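You operate a simulated robot arm through the tools that you are given. There is no shell and no other tool. Be economical: measure what you need, move in short steps, check, and stop when the job is done.

You run a simulated robot arm. Do the job below in one go: nothing can be reset, and whatever is moved stays where it is left.

TASK
Press the bush flush into the black roller and rack it.
Fine: shut the white latch over it first; lever back, latch open, roller in the green rack. Where these are worked on the way, their far stop is far enough and under half their travel is too little: white latch.

The check looks at the end state, three seconds after you hand in, the way a careful person would. Anything else that was tipped, shoved, dropped, spilled or broken makes it a failure.

THE ROBOT
A 6-joint arm with a two-finger parallel gripper, fixed in place. Base frame: the origin is at the foot of the arm, x ahead of it, y to its left, z up; the work surface is at about z = 84. Readings come in cm, degrees, newtons and seconds.
With the tool pointing down near the work surface it reaches from about 26 to 68 cm from the base axis. Its first joint turns from -66.0 to 66.0 degrees. Payload 2.9 kg.
The TCP is the grasp point between the finger pads, 3 cm short of the fingertips. In the tool frame z runs along the fingers and y along their closing line. Largest opening 11 cm; finger width 2, thickness 1; the body of the gripper, 4.8 by 11.2 cm, starts 5.5 cm behind the TCP.
Orientation is that of the tool frame in the base frame, as a unit quaternion [x, y, z, w]. With the fingers straight down and closing along the base's y, the tool's x points along the base's -x, its y along +y and its z along -z.

THE INTERFACE
- The arm moves only by the tool servo_tool. Its argument "commands" is a list of rows, each an object of numbers (a shift or turn left out is 0, a gripper value left out holds the last): "rx", "ry", "rz": the turn, a rotation vector about the base's x, y, z in degrees; "dx", "dy", "dz": the shift along the base's x, y, z in m; "jaw": the closure, from 0 (fully open) to 1 (shut). In form: [{"rx": .., "ry": .., "rz": .., "dx": .., "dy": .., "dz": .., "jaw": ..}, ...]. A call has 1 to 10 rows; each row is the pose to reach, as a shift and turn from the pose commanded when the call began. Each row takes 0.2 s and may step no farther than 5 cm and 8.6 degrees from the row before; otherwise, or with a gripper value out of range, the whole call is refused. Where a pose cannot be reached the arm comes as near as it can. A force on the tool above 70 N (or 10 N above the force at the start of the call, whichever is more), or a blocked arm, ends the call early, and 0.2 s more pass. Each finger travels about 10.8 cm/s and halts on what it meets, pressing with about 31 N; the grip force reading is that of the motor and also rises with nothing between the fingers. The clock runs only during rows and for 0.2 s after the last one: add rows that repeat a pose to give the fingers time. It gives the time, the measured TCP pose, the force on the tool (base axes), the opening and the grip force at its end, in the units of the frame above (readings bear some noise), with the torque about the TCP (base axes, N m) and any sound that the robot's microphone picked up, and new pictures: "show" is both (left out), scene, wrist or none.
- Cameras (640 x 400 px; columns grow to the right, rows downward): "scene" is fixed at [7.14, 42.36, 140.66]; the picture's right is [-0.82, -0.57, 0.00], its down [-0.20, 0.29, -0.94] and it looks along [0.54, -0.77, -0.35] (base axes); focal length 319 px, centre (320, 200). "wrist" rides on the gripper at [7.2, 1.7, -10.3] in the tool frame; the picture's right is [-0.23, 0.97, 0.00], its down [-0.76, -0.18, -0.62] and it looks along [-0.61, -0.14, 0.78] (tool axes); focal length 222 px, centre (320, 200). There is no depth. A picture from a camera that has moved, and an enlarged one, comes with that camera's place and axes in the base frame and with its lens.
- inspect(camera, box): a new picture of the part [left, top, right, bottom] of that camera's present view, enlarged. No time passes.
- hand_in(): hands the job in; it is judged then, once.

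Go step by step. Nothing tells you positions but the pictures and the camera data: compare them with the known pose of the tool, close in by small moves and look again before you grip or let go. The budget is 120 turns and 200 pictures, counting those below and the enlarged ones. Unless the task says otherwise, let go and move clear before handing in, and close with one line.

The tools are called after ">>>" as a command line: name --argument value ..., lists and objects as JSON in quotes. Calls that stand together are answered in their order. servo_tool: Moves the arm, as the interface text tells. Its arguments: {"type":"object","properties":{"commands":{"type":"array"},"show":{"type":"string","enum":["both","scene","wrist","none"]}},"required":["commands"]} The other tools are called the same way: inspect (camera, box) takes an enlarged picture of a part of a camera's view; hand_in () hands the job in.

At the start:

```text
clock: 0.0
tool_pos: [34.15, -9.43, 127.7]
ee_rot: [0.001, 1.0, 0.0, -0.001]
force: [-0.2, 0.2, 0.3]
torque: [-0.01, 0.0, 0.03]
finger_gap: 10.99
grip_force: 0.0
```

scene: 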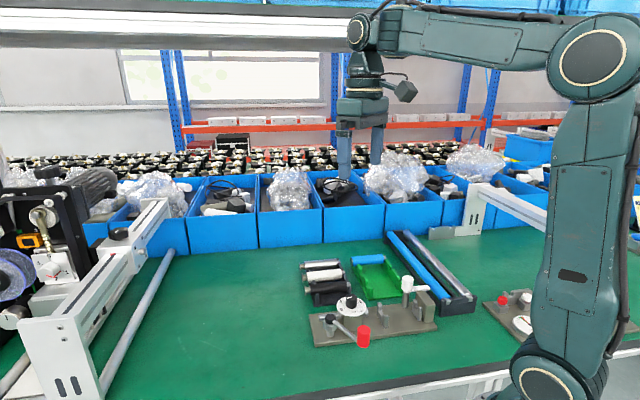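
wrist: 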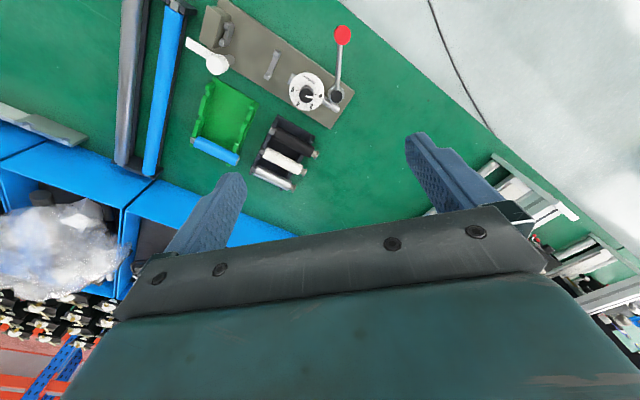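

I see a fixture with a red-knobbed lever, a white dial, a white latch, a rack in green and some rollers. I'll enlarge both views first.

>>> inspect --camera "scene" --box '[290, 225, 490, 350]'

>>> inspect --camera "wrist" --box '[170, 0, 370, 200]'

```text
3.20 times, centred on (390, 288) of scene
camera zoom: at [7.14, 42.36, 140.66], right [-0.82, -0.57, 0.0], down [-0.2, 0.29, -0.94], along [0.54, -0.77, -0.35], focal length 1021 px, centre (96, -80)
```

zoom: 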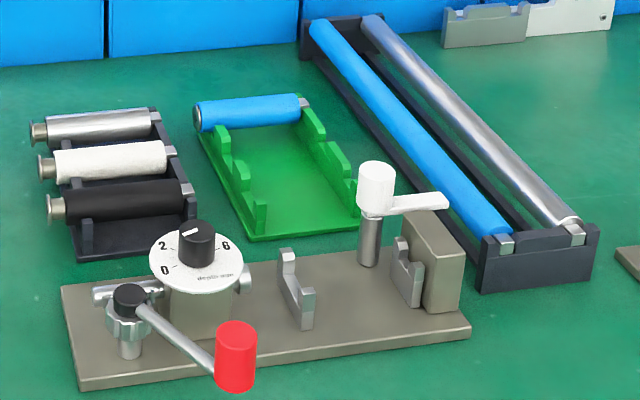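

```text
2.00 times, centred on (270, 100) of wrist
camera zoom: at [26.96, -7.73, 138.07], right [0.23, 0.97, 0.0], down [0.76, -0.18, 0.62], along [0.61, -0.14, -0.78], focal length 444 px, centre (420, 400)
```

zoom: 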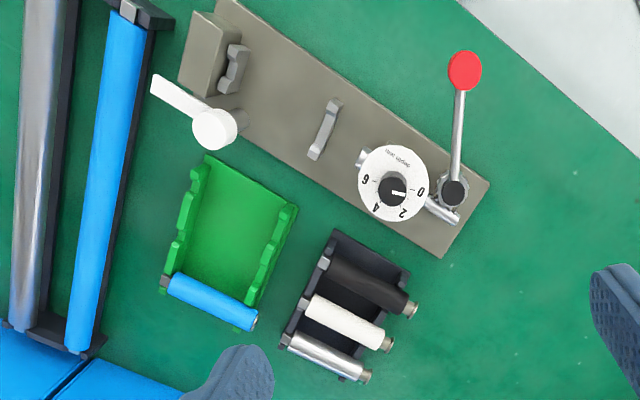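

The fixture runs at about 45°, with a roller rack beside it. I'll look closer at the dial, the bush and the latch.

>>> inspect --camera "scene" --box '[310, 285, 390, 350]'

>>> inspect --camera "wrist" --box '[270, 60, 350, 120]'

>>> inspect --camera "scene" --box '[295, 255, 375, 305]'

>>> inspect --camera "scene" --box '[370, 265, 450, 335]'

```text
6.15 times, centred on (350, 318) of scene
camera zoom: at [7.14, 42.36, 140.66], right [-0.82, -0.57, 0.0], down [-0.2, 0.29, -0.94], along [0.54, -0.77, -0.35], focal length 1964 px, centre (135, -523)
```

zoom: 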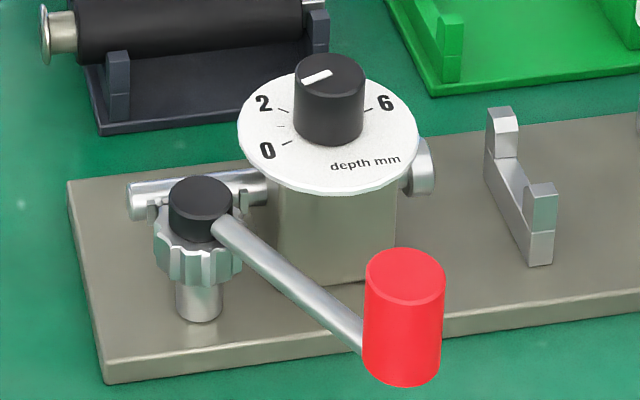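

```text
6.67 times, centred on (310, 90) of wrist
camera zoom: at [26.96, -7.73, 138.07], right [0.23, 0.97, 0.0], down [0.76, -0.18, 0.62], along [0.61, -0.14, -0.78], focal length 1481 px, centre (387, 933)
```

zoom: 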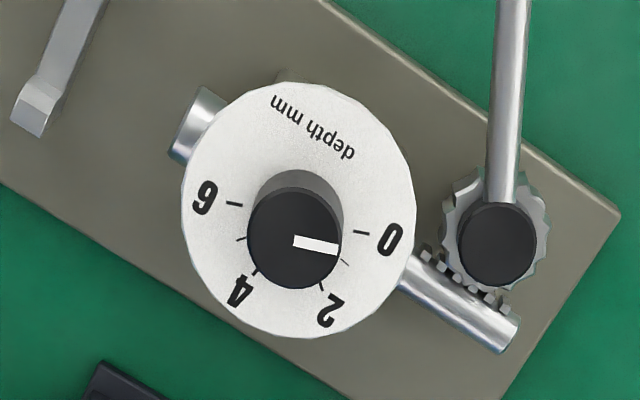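

```text
8.00 times, centred on (335, 280) of scene
camera zoom: at [7.14, 42.36, 140.66], right [-0.82, -0.57, 0.0], down [-0.2, 0.29, -0.94], along [0.54, -0.77, -0.35], focal length 2553 px, centre (200, -440)
```

zoom: 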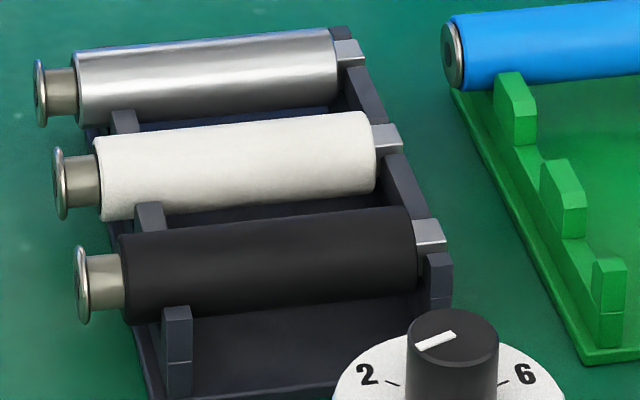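

```text
5.71 times, centred on (410, 300) of scene
camera zoom: at [7.14, 42.36, 140.66], right [-0.82, -0.57, 0.0], down [-0.2, 0.29, -0.94], along [0.54, -0.77, -0.35], focal length 1824 px, centre (-194, -371)
```

zoom: 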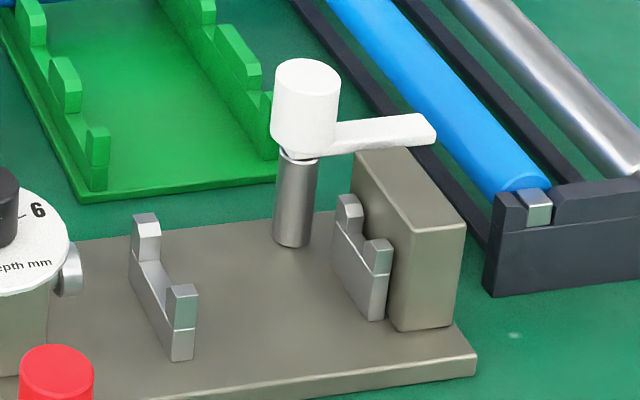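

Working estimates: red knob (29.4, -4.4, z 90–93.6), lever pivot (38.7, -7.1), latch hub (28.4, -25.6). The black roller's centre is near (47.8, -18.7) and its axis runs at 45°. I'll move above the roller with the tool turned 45°.

>>> servo_tool --commands '[{"dx": 0.022, "dy": -0.016, "dz": -0.02, "rz": 7.5}, {"dx": 0.044, "dy": -0.032, "dz": -0.04, "rz": 15}, {"dx": 0.066, "dy": -0.048, "dz": -0.06, "rz": 22.5}, {"dx": 0.088, "dy": -0.064, "dz": -0.08, "rz": 30}, {"dx": 0.11, "dy": -0.08, "dz": -0.1, "rz": 37.5}, {"dx": 0.1335, "dy": -0.0957, "dz": -0.12, "rz": 45}, {"dx": 0.1335, "dy": -0.0957, "dz": -0.12, "rz": 45}]'

```text
clock: 1.6
tool_pos: [47.42, -18.95, 115.69]
ee_rot: [-0.384, 0.923, 0.001, -0.001]
force: [0.9, 0.4, -0.1]
torque: [0.02, -0.01, -0.05]
finger_gap: 10.99
grip_force: 0.1
camera wrist: at [41.27, -22.84, 126.0], right [-0.53, 0.85, 0.0], down [0.66, 0.41, 0.62], along [0.53, 0.33, -0.78], focal length 222 px, centre (320, 200)
```

scene: 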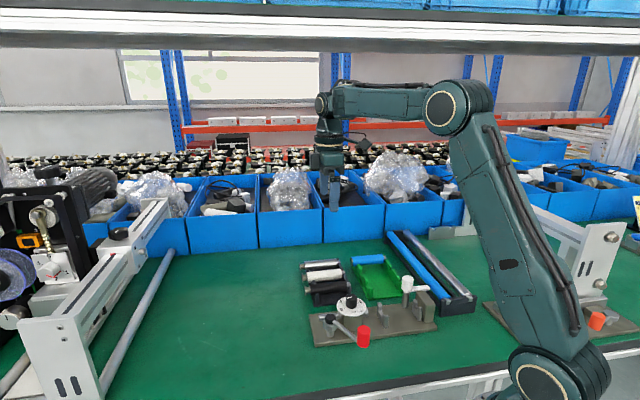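
wrist: 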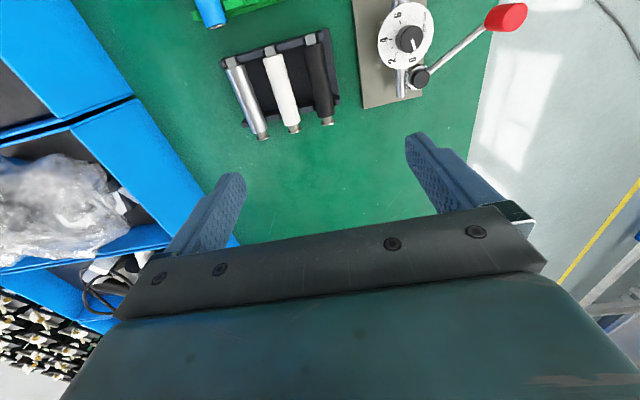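

>>> inspect --camera "wrist" --box '[210, 20, 370, 150]'

>>> inspect --camera "wrist" --box '[350, 0, 450, 100]'

```text
3.08 times, centred on (290, 85) of wrist
camera zoom: at [41.27, -22.84, 126.0], right [-0.53, 0.85, 0.0], down [0.66, 0.41, 0.62], along [0.53, 0.33, -0.78], focal length 684 px, centre (412, 554)
```

zoom: 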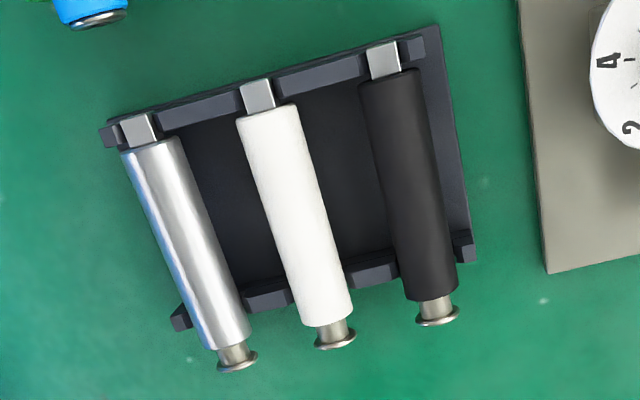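

```text
4.00 times, centred on (400, 50) of wrist
camera zoom: at [41.27, -22.84, 126.0], right [-0.53, 0.85, 0.0], down [0.66, 0.41, 0.62], along [0.53, 0.33, -0.78], focal length 888 px, centre (0, 800)
```

zoom: 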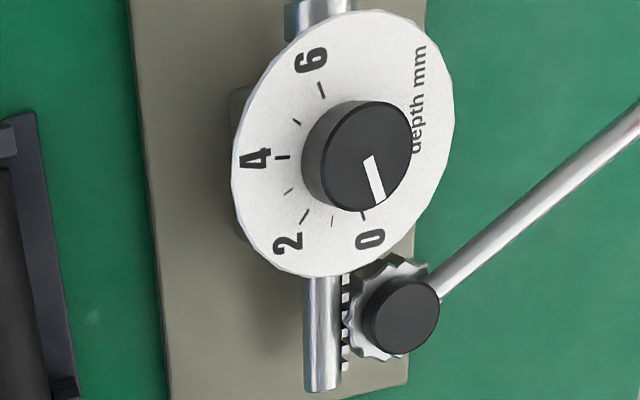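

The dial pointer sits at 0 mm, which should be flush, and the bush sticks out about 1.8 cm. The black roller's axis is about z 87.5, diameter about 2.9 and its body centre near (47.35, -18.95). I'll part-close the jaws, go down slightly bush-side of centre and look.

>>> servo_tool --commands '[{"dx": 0.004, "dy": 0.004, "dz": -0.04, "jaw": 0.56}, {"dx": 0.007, "dy": 0.008, "dz": -0.08, "jaw": 0.56}, {"dx": 0.007, "dy": 0.008, "dz": -0.12, "jaw": 0.56}, {"dx": 0.007, "dy": 0.008, "dz": -0.16, "jaw": 0.56}, {"dx": 0.007, "dy": 0.008, "dz": -0.19, "jaw": 0.56}, {"dx": 0.007, "dy": 0.008, "dz": -0.19, "jaw": 0.56}]'

>>> inspect --camera "scene" --box '[290, 220, 390, 320]'

```text
clock: 3.0
tool_pos: [48.11, -18.29, 96.55]
ee_rot: [-0.383, 0.924, 0.0, 0.0]
force: [1.1, -0.1, 0.2]
torque: [0.0, 0.0, -0.02]
finger_gap: 4.84
grip_force: 0.0
camera wrist: at [41.92, -22.2, 106.9], right [-0.53, 0.85, 0.0], down [0.66, 0.41, 0.62], along [0.53, 0.33, -0.78], focal length 222 px, centre (320, 200)
```

scene: 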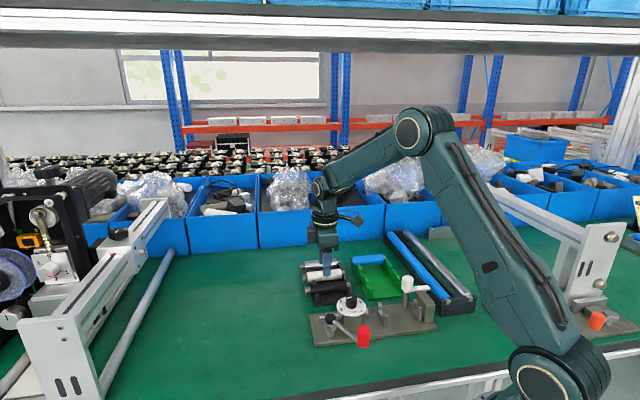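
wrist: 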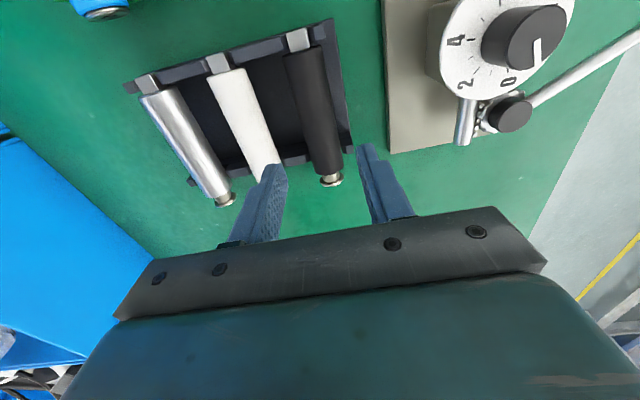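

```text
4.00 times, centred on (340, 270) of scene
camera zoom: at [7.14, 42.36, 140.66], right [-0.82, -0.57, 0.0], down [-0.2, 0.29, -0.94], along [0.54, -0.77, -0.35], focal length 1276 px, centre (240, -80)
```

zoom: 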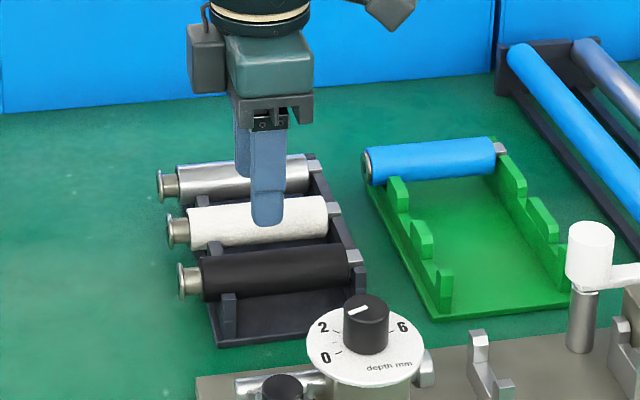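

>>> inspect --camera "wrist" --box '[240, 10, 400, 220]'

```text
1.90 times, centred on (320, 115) of wrist
camera zoom: at [41.92, -22.2, 106.9], right [-0.53, 0.85, 0.0], down [0.66, 0.41, 0.62], along [0.53, 0.33, -0.78], focal length 423 px, centre (320, 362)
```

zoom: 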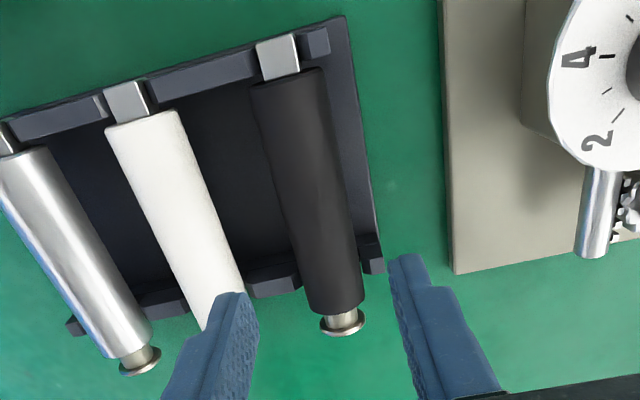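

The fingers straddle the roller's axis (n≈46.95 for both), so I'll descend and grip.

>>> servo_tool --commands '[{"dz": -0.03}, {"dz": -0.055}, {"dz": -0.0805}, {"dz": -0.0805}]'

>>> inspect --camera "scene" --box '[290, 235, 370, 315]'

```text
clock: 4.0
tool_pos: [48.08, -18.27, 88.66]
ee_rot: [-0.384, 0.924, 0.0, 0.0]
force: [-0.6, 0.4, -0.5]
torque: [0.0, 0.0, 0.0]
finger_gap: 4.84
grip_force: 0.1
camera wrist: at [41.76, -22.15, 98.99], right [-0.53, 0.85, 0.0], down [0.66, 0.41, 0.62], along [0.53, 0.33, -0.78], focal length 222 px, centre (320, 200)
```

scene: 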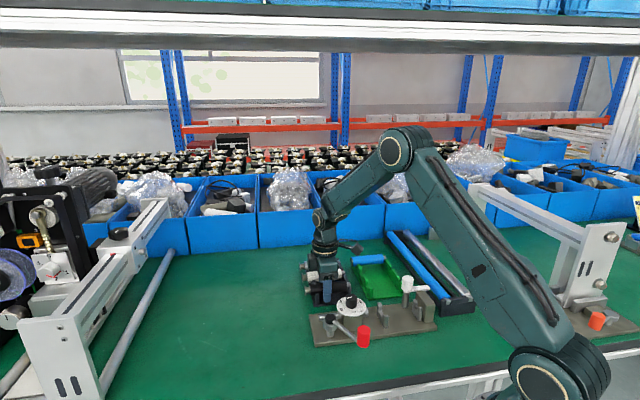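
wrist: 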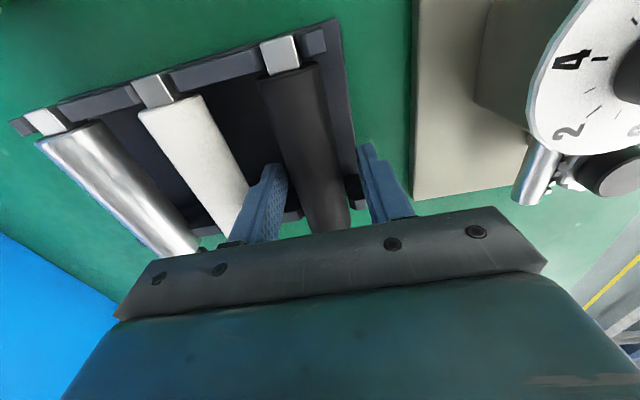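

```text
5.00 times, centred on (330, 275) of scene
camera zoom: at [7.14, 42.36, 140.66], right [-0.82, -0.57, 0.0], down [-0.2, 0.29, -0.94], along [0.54, -0.77, -0.35], focal length 1596 px, centre (270, -175)
```

zoom: 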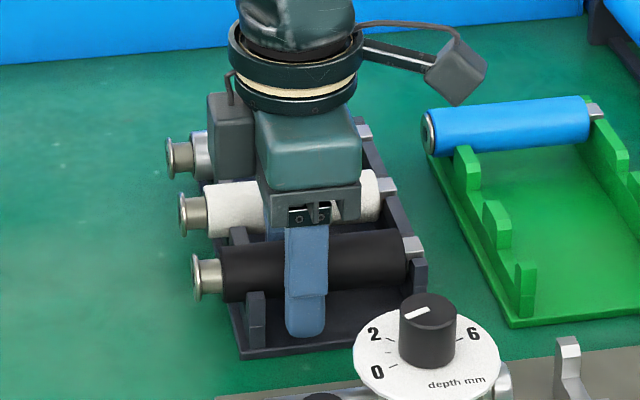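

Fingers are either side of the roller, clear of its neighbours. Closing.

>>> servo_tool --commands '[{"jaw": 0.7}, {"jaw": 1}, {"jaw": 1}, {"jaw": 1}]' --show "wrist"

```text
clock: 5.0
tool_pos: [48.09, -18.2, 88.74]
ee_rot: [-0.383, 0.924, -0.001, 0.001]
force: [3.8, -4.5, -0.4]
torque: [-0.07, -0.07, 0.51]
finger_gap: 2.86
grip_force: 31.1
camera wrist: at [41.79, -22.18, 99.04], right [-0.53, 0.85, 0.0], down [0.66, 0.41, 0.62], along [0.53, 0.33, -0.78], focal length 222 px, centre (320, 200)
```

wrist: 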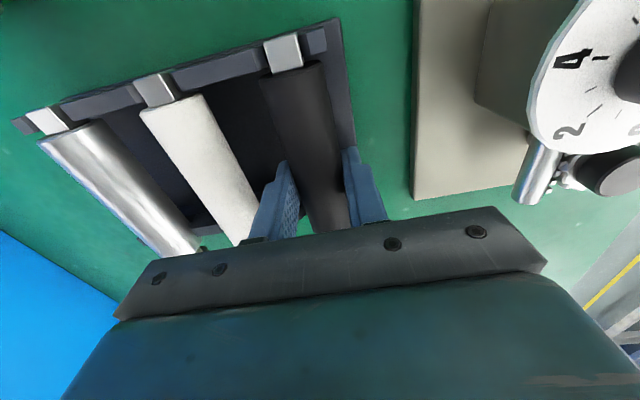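

Gripped (gap 2.86). I'll lift it straight up and carry it high over the fixture, then look.

>>> servo_tool --commands '[{"dz": 0.03}, {"dz": 0.07}, {"dz": 0.11}, {"dz": 0.15}, {"dz": 0.19, "dx": -0.02}, {"dz": 0.21, "dx": -0.06, "dy": -0.01}, {"dz": 0.21, "dx": -0.1, "dy": -0.02}, {"dz": 0.21, "dx": -0.145, "dy": -0.025}, {"dz": 0.21, "dx": -0.19, "dy": -0.03}, {"dz": 0.21, "dx": -0.21, "dy": -0.035}]'

>>> inspect --camera "wrist" --box '[220, 0, 420, 230]'

>>> inspect --camera "scene" --box '[300, 220, 450, 350]'

```text
clock: 7.2
tool_pos: [27.2, -21.79, 109.91]
ee_rot: [-0.383, 0.924, 0.0, -0.001]
force: [-0.1, 0.7, -2.1]
torque: [-0.03, -0.05, 0.0]
finger_gap: 2.89
grip_force: 31.1
camera wrist: at [20.99, -25.73, 120.11], right [-0.53, 0.85, 0.0], down [0.66, 0.41, 0.62], along [0.53, 0.33, -0.78], focal length 222 px, centre (320, 200)
```

scene: 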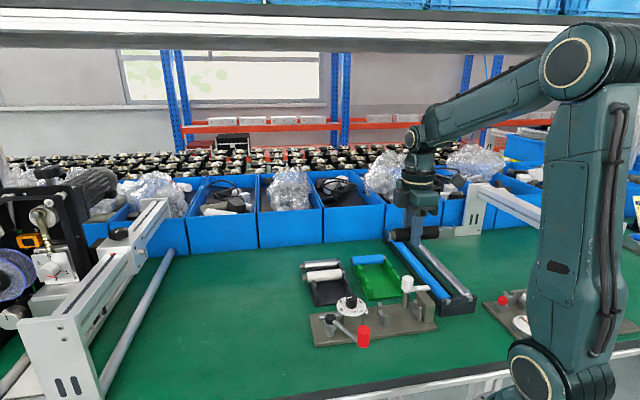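
wrist: 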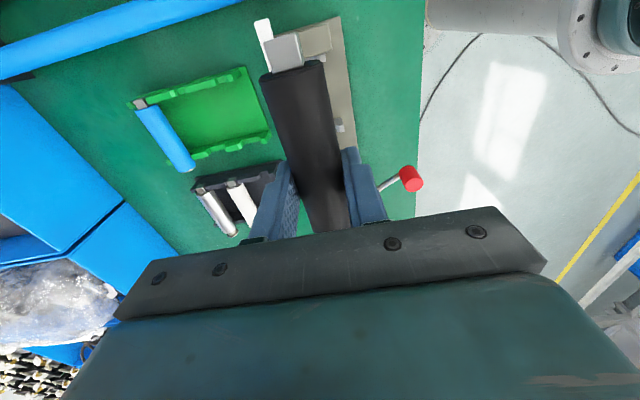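

```text
1.74 times, centred on (320, 115) of wrist
camera zoom: at [20.99, -25.73, 120.11], right [-0.53, 0.85, 0.0], down [0.66, 0.41, 0.62], along [0.53, 0.33, -0.78], focal length 386 px, centre (320, 348)
```

zoom: 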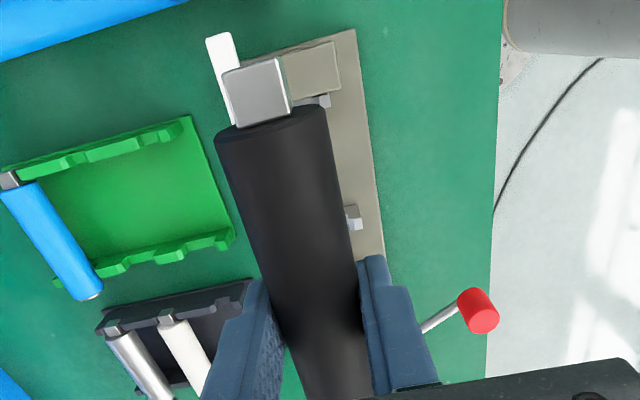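

```text
3.08 times, centred on (375, 285) of scene
camera zoom: at [7.14, 42.36, 140.66], right [-0.82, -0.57, 0.0], down [-0.2, 0.29, -0.94], along [0.54, -0.77, -0.35], focal length 982 px, centre (151, -62)
```

zoom: 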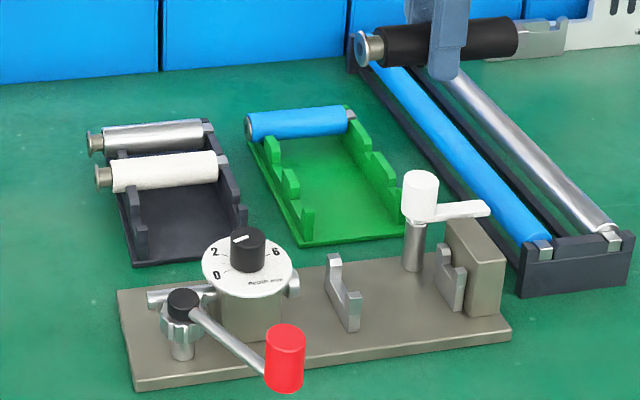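

The roller hides the cradle, so I'll step sideways to measure it.

>>> servo_tool --commands '[{"dx": 0.025, "dy": -0.025}, {"dx": 0.05, "dy": -0.05}, {"dx": 0.05, "dy": -0.05}]' --show "none"

>>> inspect --camera "wrist" --box '[320, 0, 480, 160]'

```text
clock: 8.0
tool_pos: [32.14, -26.59, 109.62]
ee_rot: [-0.382, 0.924, 0.0, -0.001]
force: [0.4, 0.0, -1.9]
torque: [0.0, 0.01, -0.02]
finger_gap: 2.87
grip_force: 30.6
```

```text
2.50 times, centred on (400, 80) of wrist
camera zoom: at [25.94, -30.62, 120.07], right [-0.53, 0.85, 0.0], down [0.66, 0.41, 0.62], along [0.53, 0.33, -0.78], focal length 555 px, centre (120, 500)
```

zoom: 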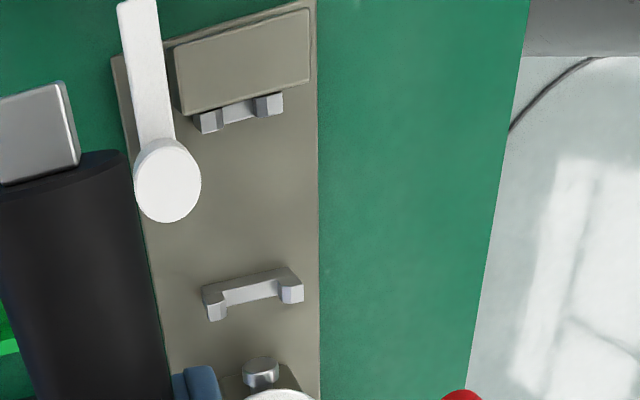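

Cradle centre line is at n≈34.9, with blocks at e≈-0.1 and -8.5. I'll place the grip point at about (29.43, -19.95), stopping first at z 99.

>>> servo_tool --commands '[{"dx": -0.014, "dy": 0.034}, {"dx": -0.0277, "dy": 0.0675}, {"dx": -0.0277, "dy": 0.0675, "dz": -0.04}, {"dx": -0.0277, "dy": 0.0675, "dz": -0.08}, {"dx": -0.0277, "dy": 0.0675, "dz": -0.1065}, {"dx": -0.0277, "dy": 0.0675, "dz": -0.1065}]' --show "wrist"

>>> inspect --camera "scene" --box '[310, 235, 460, 355]'

>>> inspect --camera "wrist" --box '[220, 0, 420, 220]'

```text
clock: 9.4
tool_pos: [29.26, -19.84, 99.05]
ee_rot: [-0.383, 0.924, 0.0, 0.001]
force: [-0.1, 0.3, -2.0]
torque: [0.02, -0.01, -0.03]
finger_gap: 2.88
grip_force: 31.4
camera wrist: at [22.92, -23.82, 109.45], right [-0.53, 0.85, 0.0], down [0.66, 0.41, 0.62], along [0.53, 0.33, -0.78], focal length 222 px, centre (320, 200)
```

wrist: 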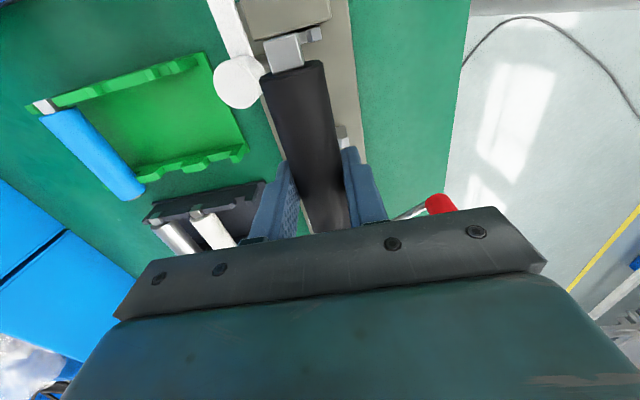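

```text
3.33 times, centred on (385, 295) of scene
camera zoom: at [7.14, 42.36, 140.66], right [-0.82, -0.57, 0.0], down [-0.2, 0.29, -0.94], along [0.54, -0.77, -0.35], focal length 1064 px, centre (103, -117)
```

zoom: 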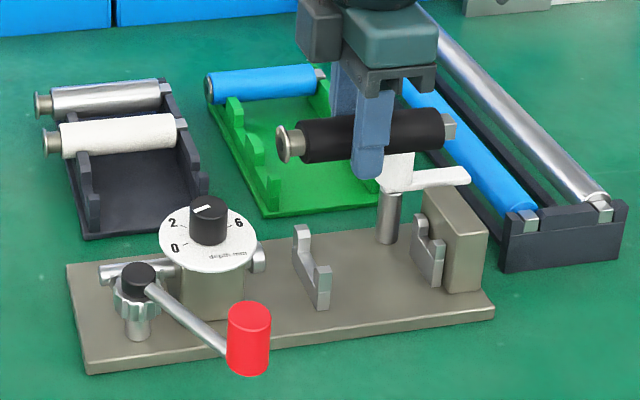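

```text
1.82 times, centred on (320, 110) of wrist
camera zoom: at [22.92, -23.82, 109.45], right [-0.53, 0.85, 0.0], down [0.66, 0.41, 0.62], along [0.53, 0.33, -0.78], focal length 404 px, centre (320, 364)
```

zoom: 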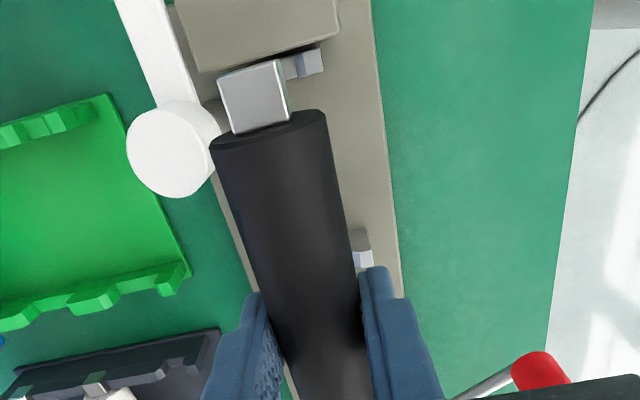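

The roller is lined up with the cradle to within a few mm. I'll trim 0.2 cm in n and go down to just above the prongs.

>>> servo_tool --commands '[{"dx": 0.0014, "dy": -0.0014, "dz": -0.03}, {"dx": 0.0014, "dy": -0.0014, "dz": -0.06}, {"dx": 0.0014, "dy": -0.0014, "dz": -0.079}, {"dx": 0.0014, "dy": -0.0014, "dz": -0.079}]' --show "none"

>>> inspect --camera "scene" --box '[350, 265, 450, 345]'

>>> inspect --camera "wrist" --box '[240, 0, 380, 160]'

```text
clock: 10.4
tool_pos: [29.66, -20.1, 91.0]
ee_rot: [-0.383, 0.924, 0.0, 0.001]
force: [0.2, 0.0, -2.4]
torque: [0.01, -0.01, 0.0]
finger_gap: 2.83
grip_force: 30.9
```

```text
5.00 times, centred on (400, 305) of scene
camera zoom: at [7.14, 42.36, 140.66], right [-0.82, -0.57, 0.0], down [-0.2, 0.29, -0.94], along [0.54, -0.77, -0.35], focal length 1596 px, centre (-80, -325)
```

zoom: 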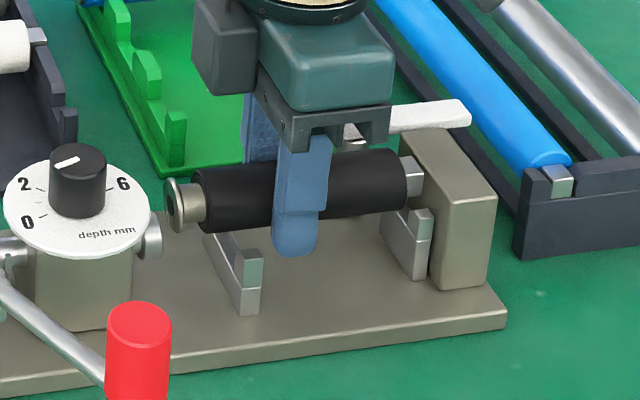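

```text
2.50 times, centred on (310, 80) of wrist
camera zoom: at [23.32, -23.99, 101.35], right [-0.53, 0.85, 0.0], down [0.66, 0.41, 0.62], along [0.53, 0.33, -0.78], focal length 555 px, centre (345, 500)
```

zoom: 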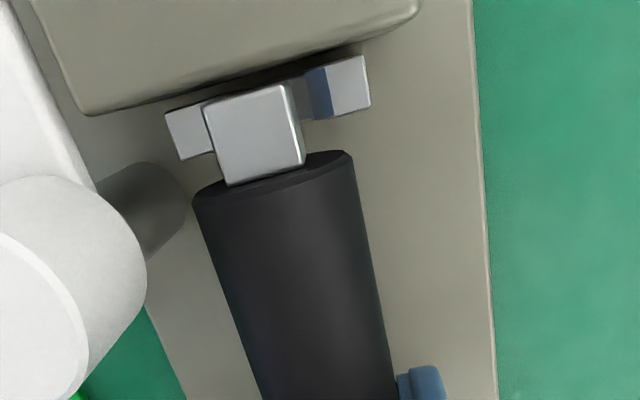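

Shaft and notch agree to about 1 mm, so I'll trim that and lower gently while watching the force.

>>> servo_tool --commands '[{"dx": -0.0007, "dy": 0.0007, "dz": -0.005}, {"dx": -0.0007, "dy": 0.0007, "dz": -0.01}, {"dx": -0.0007, "dy": 0.0007, "dz": -0.013}, {"dx": -0.0007, "dy": 0.0007, "dz": -0.013}]' --show "none"

>>> inspect --camera "scene" --box '[350, 265, 450, 345]'

>>> inspect --camera "wrist" --box '[240, 0, 380, 160]'

```text
clock: 11.4
tool_pos: [29.61, -20.01, 89.9]
ee_rot: [-0.382, 0.924, -0.001, 0.0]
force: [0.7, 0.0, -2.0]
torque: [0.0, -0.05, -0.01]
finger_gap: 2.87
grip_force: 30.6
```

```text
5.00 times, centred on (400, 305) of scene
camera zoom: at [7.14, 42.36, 140.66], right [-0.82, -0.57, 0.0], down [-0.2, 0.29, -0.94], along [0.54, -0.77, -0.35], focal length 1596 px, centre (-80, -325)
```

zoom: 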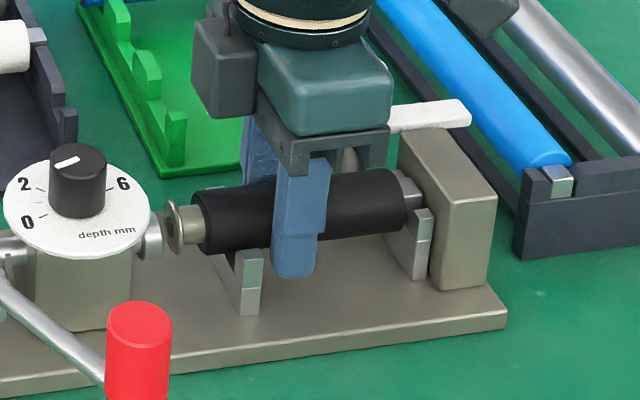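

```text
2.50 times, centred on (310, 80) of wrist
camera zoom: at [23.26, -23.97, 100.13], right [-0.53, 0.85, 0.0], down [0.66, 0.41, 0.62], along [0.53, 0.33, -0.78], focal length 555 px, centre (345, 500)
```

zoom: 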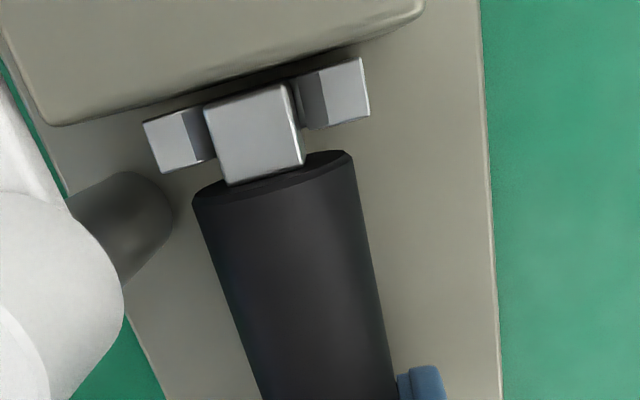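

>>> servo_tool --commands '[{"dz": -0.003}, {"dz": -0.005}, {"dz": -0.005}]' --show "none"

>>> inspect --camera "scene" --box '[350, 265, 450, 345]'

```text
clock: 12.2
tool_pos: [29.52, -20.06, 89.38]
ee_rot: [-0.382, 0.924, -0.002, 0.001]
force: [-9.6, 7.6, 46.5]
torque: [0.08, 0.37, -0.44]
finger_gap: 2.89
grip_force: 31.4
```

```text
5.00 times, centred on (400, 305) of scene
camera zoom: at [7.07, 42.41, 140.65], right [-0.82, -0.57, 0.0], down [-0.2, 0.29, -0.94], along [0.54, -0.77, -0.35], focal length 1596 px, centre (-80, -325)
```

zoom: 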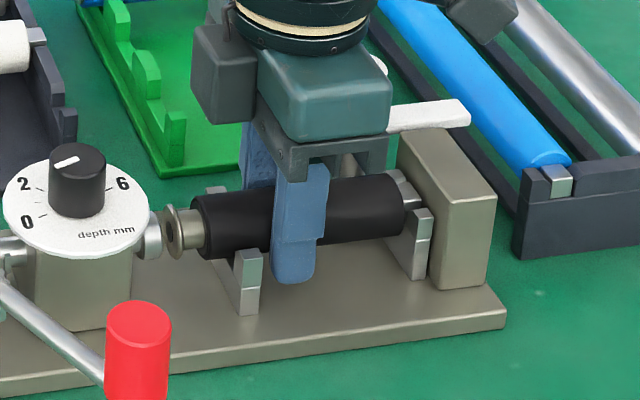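

Contact at 46 N, with a small sideways push toward -n. I'll ease up slightly, trim toward -n and look.

>>> servo_tool --commands '[{"dx": -0.001, "dy": 0.001, "dz": 0.002}, {"dx": -0.001, "dy": 0.001, "dz": 0.002}]' --show "none"

>>> inspect --camera "wrist" --box '[240, 0, 380, 160]'

```text
clock: 12.8
tool_pos: [29.41, -20.1, 89.47]
ee_rot: [-0.382, 0.924, -0.001, 0.0]
force: [2.8, -4.1, 3.6]
torque: [0.02, -0.19, -0.18]
finger_gap: 2.87
grip_force: 31.0
```

```text
2.50 times, centred on (310, 80) of wrist
camera zoom: at [23.17, -23.88, 99.82], right [-0.53, 0.85, 0.0], down [0.66, 0.41, 0.62], along [0.53, 0.33, -0.78], focal length 555 px, centre (345, 500)
```

zoom: 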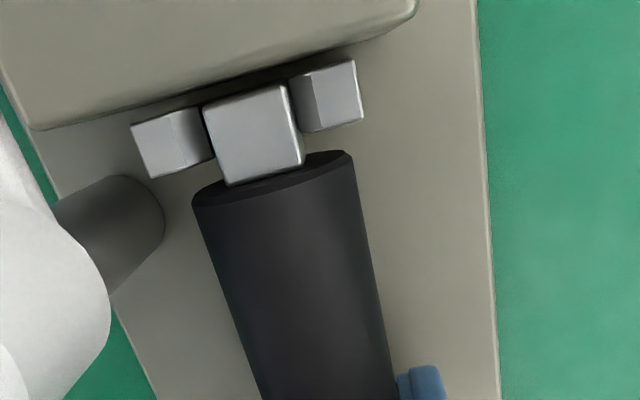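

>>> inspect --camera "scene" --box '[410, 285, 450, 325]'

>>> inspect --camera "scene" --box '[305, 250, 355, 300]'

>>> inspect --camera "scene" --box '[365, 290, 415, 330]'

```text
10.00 times, centred on (430, 305) of scene
camera zoom: at [7.14, 42.35, 140.66], right [-0.82, -0.57, 0.0], down [-0.2, 0.29, -0.94], along [0.54, -0.77, -0.35], focal length 3191 px, centre (-780, -850)
```

zoom: 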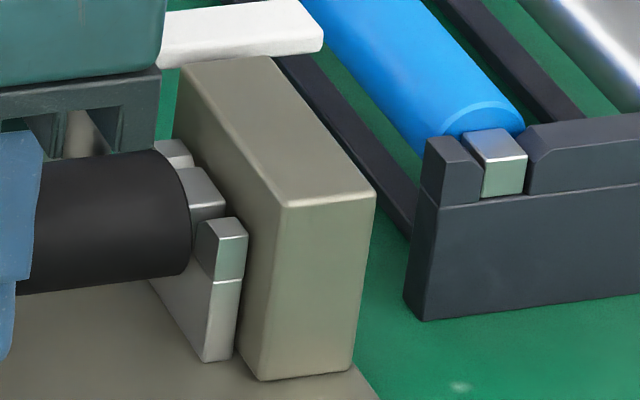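

```text
8.00 times, centred on (330, 275) of scene
camera zoom: at [7.14, 42.35, 140.66], right [-0.82, -0.57, 0.0], down [-0.2, 0.29, -0.94], along [0.54, -0.77, -0.35], focal length 2553 px, centre (240, -400)
```

zoom: 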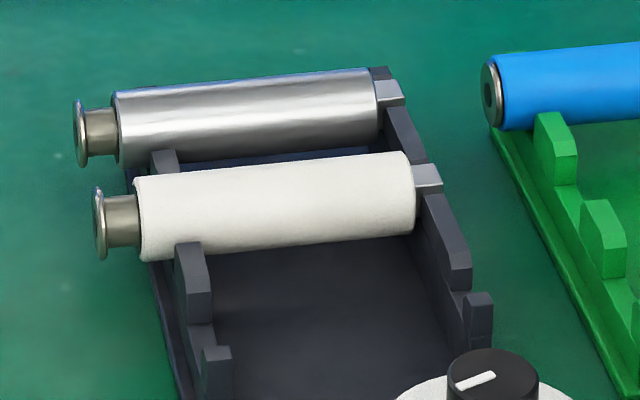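

```text
10.00 times, centred on (390, 310) of scene
camera zoom: at [7.14, 42.35, 140.66], right [-0.82, -0.57, 0.0], down [-0.2, 0.29, -0.94], along [0.54, -0.77, -0.35], focal length 3191 px, centre (-380, -900)
```

zoom: 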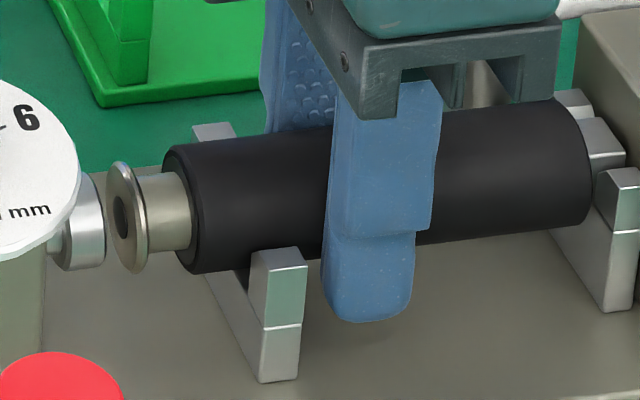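

The roller looks seated: shaft level with its prongs, body lying in the front cradle. Releasing with a modest opening.

>>> servo_tool --commands '[{"jaw": 0.65}, {"jaw": 0.56}, {"jaw": 0.56}]' --show "none"

>>> inspect --camera "scene" --box '[365, 280, 445, 340]'

>>> inspect --camera "wrist" --box '[240, 0, 380, 160]'

```text
clock: 13.6
tool_pos: [29.35, -19.88, 89.57]
ee_rot: [-0.383, 0.924, 0.0, 0.0]
force: [0.4, 0.1, 0.4]
torque: [0.0, 0.03, -0.03]
finger_gap: 4.86
grip_force: 0.1
```

```text
6.67 times, centred on (405, 310) of scene
camera zoom: at [7.14, 42.36, 140.66], right [-0.82, -0.57, 0.0], down [-0.2, 0.29, -0.94], along [0.54, -0.77, -0.35], focal length 2128 px, centre (-247, -533)
```

zoom: 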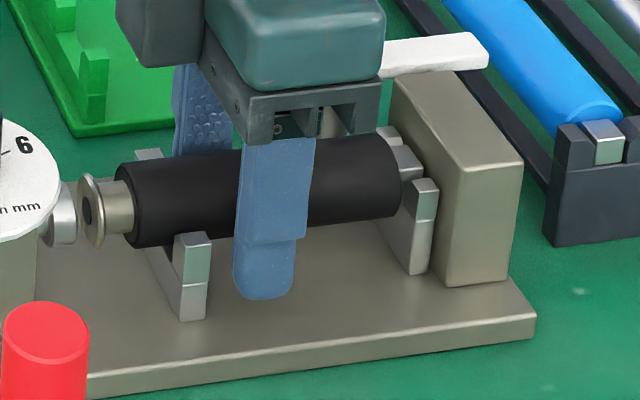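

```text
2.50 times, centred on (310, 80) of wrist
camera zoom: at [23.15, -23.86, 99.87], right [-0.53, 0.85, 0.0], down [0.66, 0.41, 0.62], along [0.53, 0.33, -0.78], focal length 555 px, centre (345, 500)
```

zoom: 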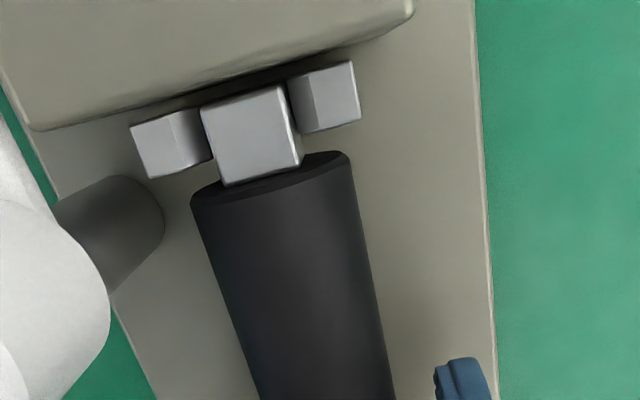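

Released and stable. I'll rise clear and zoom on the latch to get its arm height against the anvil.

>>> servo_tool --commands '[{"dz": 0.04}, {"dz": 0.08}, {"dz": 0.12}, {"dz": 0.16, "jaw": 1}, {"dz": 0.16, "jaw": 1}, {"dz": 0.16, "jaw": 1}]' --show "none"

>>> inspect --camera "scene" --box '[395, 265, 445, 325]'

>>> inspect --camera "wrist" --box '[180, 0, 400, 160]'

```text
clock: 15.0
tool_pos: [29.42, -19.98, 105.6]
ee_rot: [-0.383, 0.924, 0.0, 0.0]
force: [0.3, 0.3, 0.1]
torque: [-0.01, -0.04, -0.01]
finger_gap: 0.0
grip_force: 30.9
```

```text
6.67 times, centred on (420, 295) of scene
camera zoom: at [7.14, 42.36, 140.66], right [-0.82, -0.57, 0.0], down [-0.2, 0.29, -0.94], along [0.54, -0.77, -0.35], focal length 2128 px, centre (-347, -433)
```

zoom: 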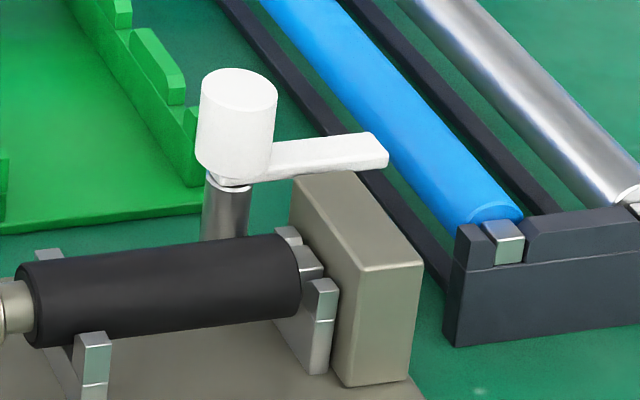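

```text
2.50 times, centred on (290, 80) of wrist
camera zoom: at [23.16, -23.87, 115.93], right [-0.53, 0.85, 0.0], down [0.66, 0.41, 0.62], along [0.53, 0.33, -0.78], focal length 555 px, centre (395, 500)
```

zoom: 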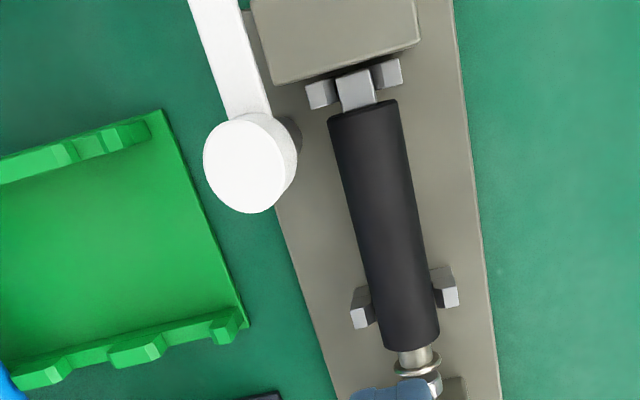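

Latch hub is at about (28.3, -26.55), top z 94, with its arm near z 91.2–91.8 pointing along the fixture. The anvil top is about 90.2. I'll go to the arm's outer side with closed fingers, tips at about 90.8.

>>> servo_tool --commands '[{"dx": -0.006, "dy": -0.035}, {"dx": -0.011, "dy": -0.07}, {"dx": -0.0167, "dy": -0.1052}, {"dx": -0.0167, "dy": -0.1052, "dz": -0.04}, {"dx": -0.0167, "dy": -0.1052, "dz": -0.08}, {"dx": -0.0167, "dy": -0.1052, "dz": -0.105}, {"dx": -0.0167, "dy": -0.1052, "dz": -0.105}]'

>>> inspect --camera "scene" --box '[385, 245, 465, 325]'

```text
clock: 16.6
tool_pos: [27.89, -30.53, 94.89]
ee_rot: [-0.382, 0.924, 0.001, 0.0]
force: [0.3, 0.3, -0.5]
torque: [-0.01, -0.01, 0.04]
finger_gap: 0.0
grip_force: 31.2
camera wrist: at [21.44, -34.34, 105.29], right [-0.53, 0.85, 0.0], down [0.66, 0.41, 0.62], along [0.53, 0.33, -0.78], focal length 222 px, centre (320, 200)
```

scene: 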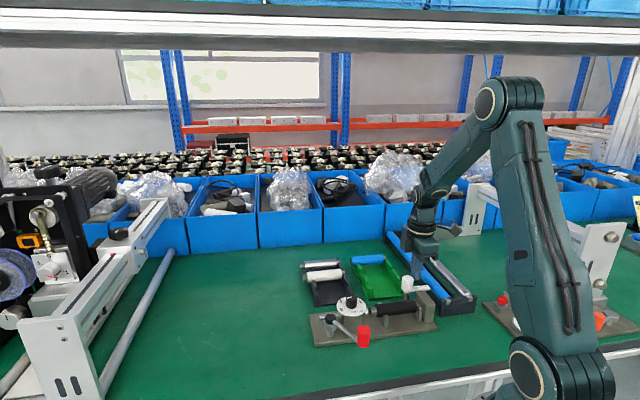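
wrist: 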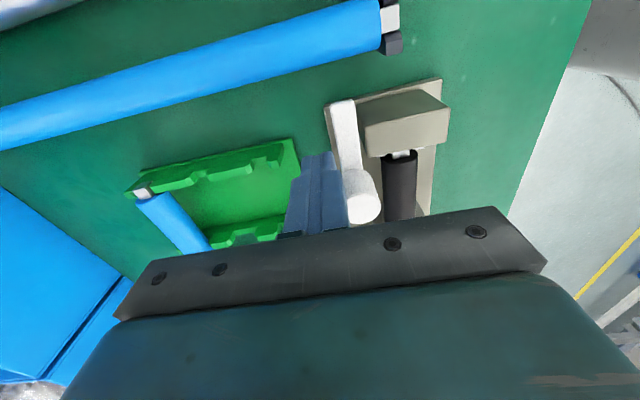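

```text
5.00 times, centred on (425, 285) of scene
camera zoom: at [7.14, 42.36, 140.66], right [-0.82, -0.57, 0.0], down [-0.2, 0.29, -0.94], along [0.54, -0.77, -0.35], focal length 1596 px, centre (-205, -225)
```

zoom: 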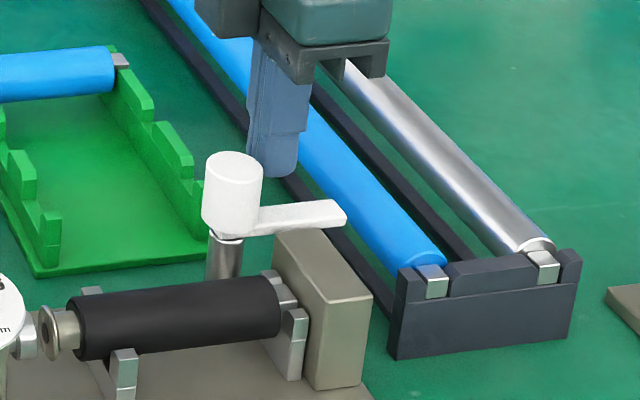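

Fingertips are on the arm's outer side as planned. I'll lower the last cm and begin the push, then check.

>>> servo_tool --commands '[{"dz": -0.006, "dx": -0.003, "dy": -0.003}, {"dz": -0.011, "dx": -0.004, "dy": -0.003}, {"dz": -0.011, "dx": -0.0088, "dy": 0.0018}, {"dz": -0.011, "dx": -0.016, "dy": 0.004}, {"dz": -0.011, "dx": -0.0247, "dy": 0.0081}]' --show "wrist"

>>> inspect --camera "scene" --box '[385, 245, 465, 325]'

```text
clock: 17.8
tool_pos: [25.31, -29.63, 93.89]
ee_rot: [-0.383, 0.924, 0.0, 0.0]
force: [0.2, 0.2, -0.1]
torque: [0.01, 0.02, 0.01]
finger_gap: 0.0
grip_force: 31.1
camera wrist: at [19.07, -33.56, 104.23], right [-0.53, 0.85, 0.0], down [0.66, 0.41, 0.62], along [0.53, 0.33, -0.78], focal length 222 px, centre (320, 200)
```

wrist: 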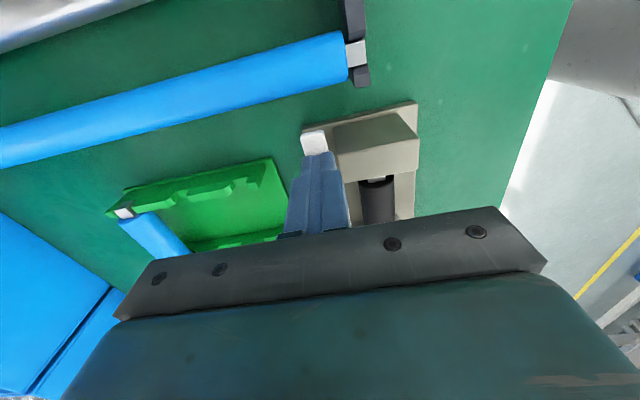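

```text
5.00 times, centred on (425, 285) of scene
camera zoom: at [7.14, 42.36, 140.66], right [-0.82, -0.57, 0.0], down [-0.2, 0.29, -0.94], along [0.54, -0.77, -0.35], focal length 1596 px, centre (-205, -225)
```

zoom: 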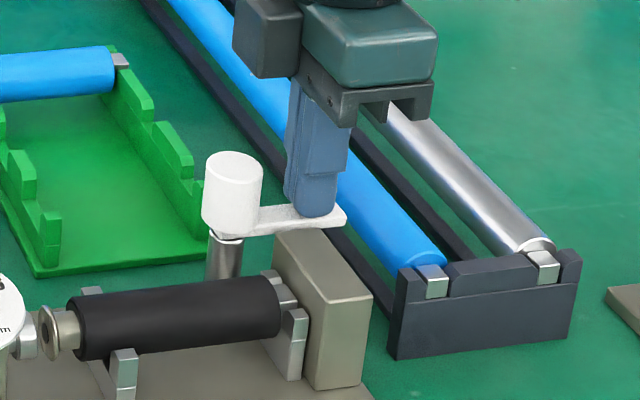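

No force and the arm hasn't moved, so the fingertips passed just above it. I'll back off to the outer side and go lower.

>>> servo_tool --commands '[{"dz": -0.002}, {"dz": -0.002}]' --show "none"

>>> inspect --camera "scene" --box '[405, 265, 445, 305]'

```text
clock: 18.4
tool_pos: [25.39, -29.64, 93.77]
ee_rot: [-0.383, 0.924, -0.001, 0.0]
force: [0.0, -0.3, -0.4]
torque: [-0.03, 0.01, -0.02]
finger_gap: 0.0
grip_force: 31.0
```

```text
10.00 times, centred on (425, 285) of scene
camera zoom: at [7.14, 42.36, 140.66], right [-0.82, -0.57, 0.0], down [-0.2, 0.29, -0.94], along [0.54, -0.77, -0.35], focal length 3191 px, centre (-730, -650)
```

zoom: 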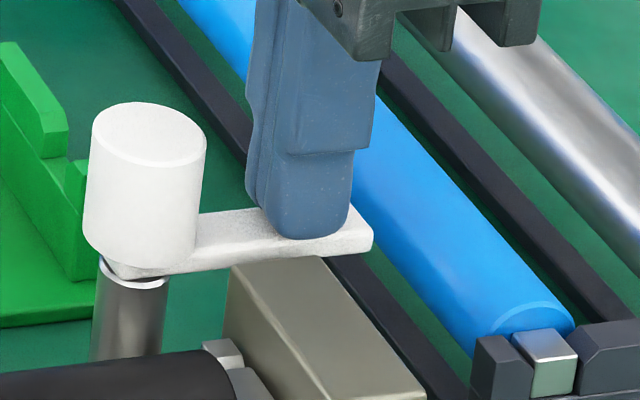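

>>> servo_tool --commands '[{"dz": -0.002}, {"dz": -0.004}, {"dz": -0.004}]' --show "none"

```text
clock: 19.2
tool_pos: [25.36, -29.68, 93.71]
ee_rot: [-0.383, 0.924, -0.004, 0.001]
force: [-3.2, 12.5, 56.3]
torque: [0.33, 0.18, 0.34]
finger_gap: 0.01
grip_force: 30.8
```

Contact shows the arm's top at z≈90.7. I'll lift, go back outside, lower the tips to about 90.3 and push along the arc.

>>> servo_tool --commands '[{"dz": 0.012}, {"dx": 0.02015, "dy": -0.01308, "dz": 0.012}, {"dx": 0.02015, "dy": -0.01308, "dz": 0.0}, {"dx": 0.02015, "dy": -0.01308, "dz": 0.0}, {"dx": 0.01591, "dy": -0.00884}, {"dx": 0.00757, "dy": -0.00615}, {"dx": -0.0005, "dy": -0.0009}, {"dx": -0.0005, "dy": -0.0009}]' --show "none"

>>> inspect --camera "scene" --box '[395, 255, 455, 315]'

```text
clock: 21.0
tool_pos: [25.35, -29.75, 93.19]
ee_rot: [-0.383, 0.924, 0.0, 0.0]
force: [-0.5, 0.5, -0.6]
torque: [0.0, -0.01, -0.03]
finger_gap: 0.02
grip_force: 30.9
```

```text
6.67 times, centred on (425, 285) of scene
camera zoom: at [7.14, 42.36, 140.66], right [-0.82, -0.57, 0.0], down [-0.2, 0.29, -0.94], along [0.54, -0.77, -0.35], focal length 2128 px, centre (-380, -367)
```

zoom: 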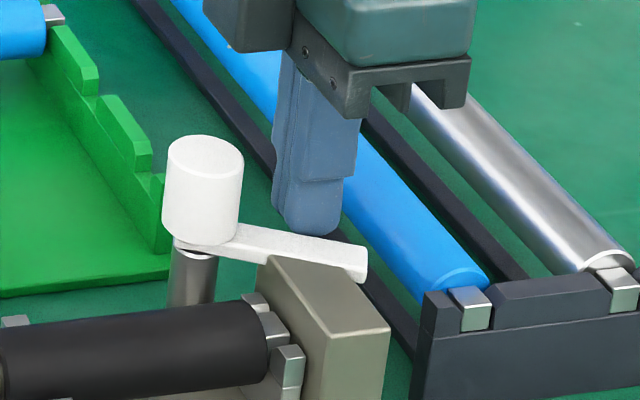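

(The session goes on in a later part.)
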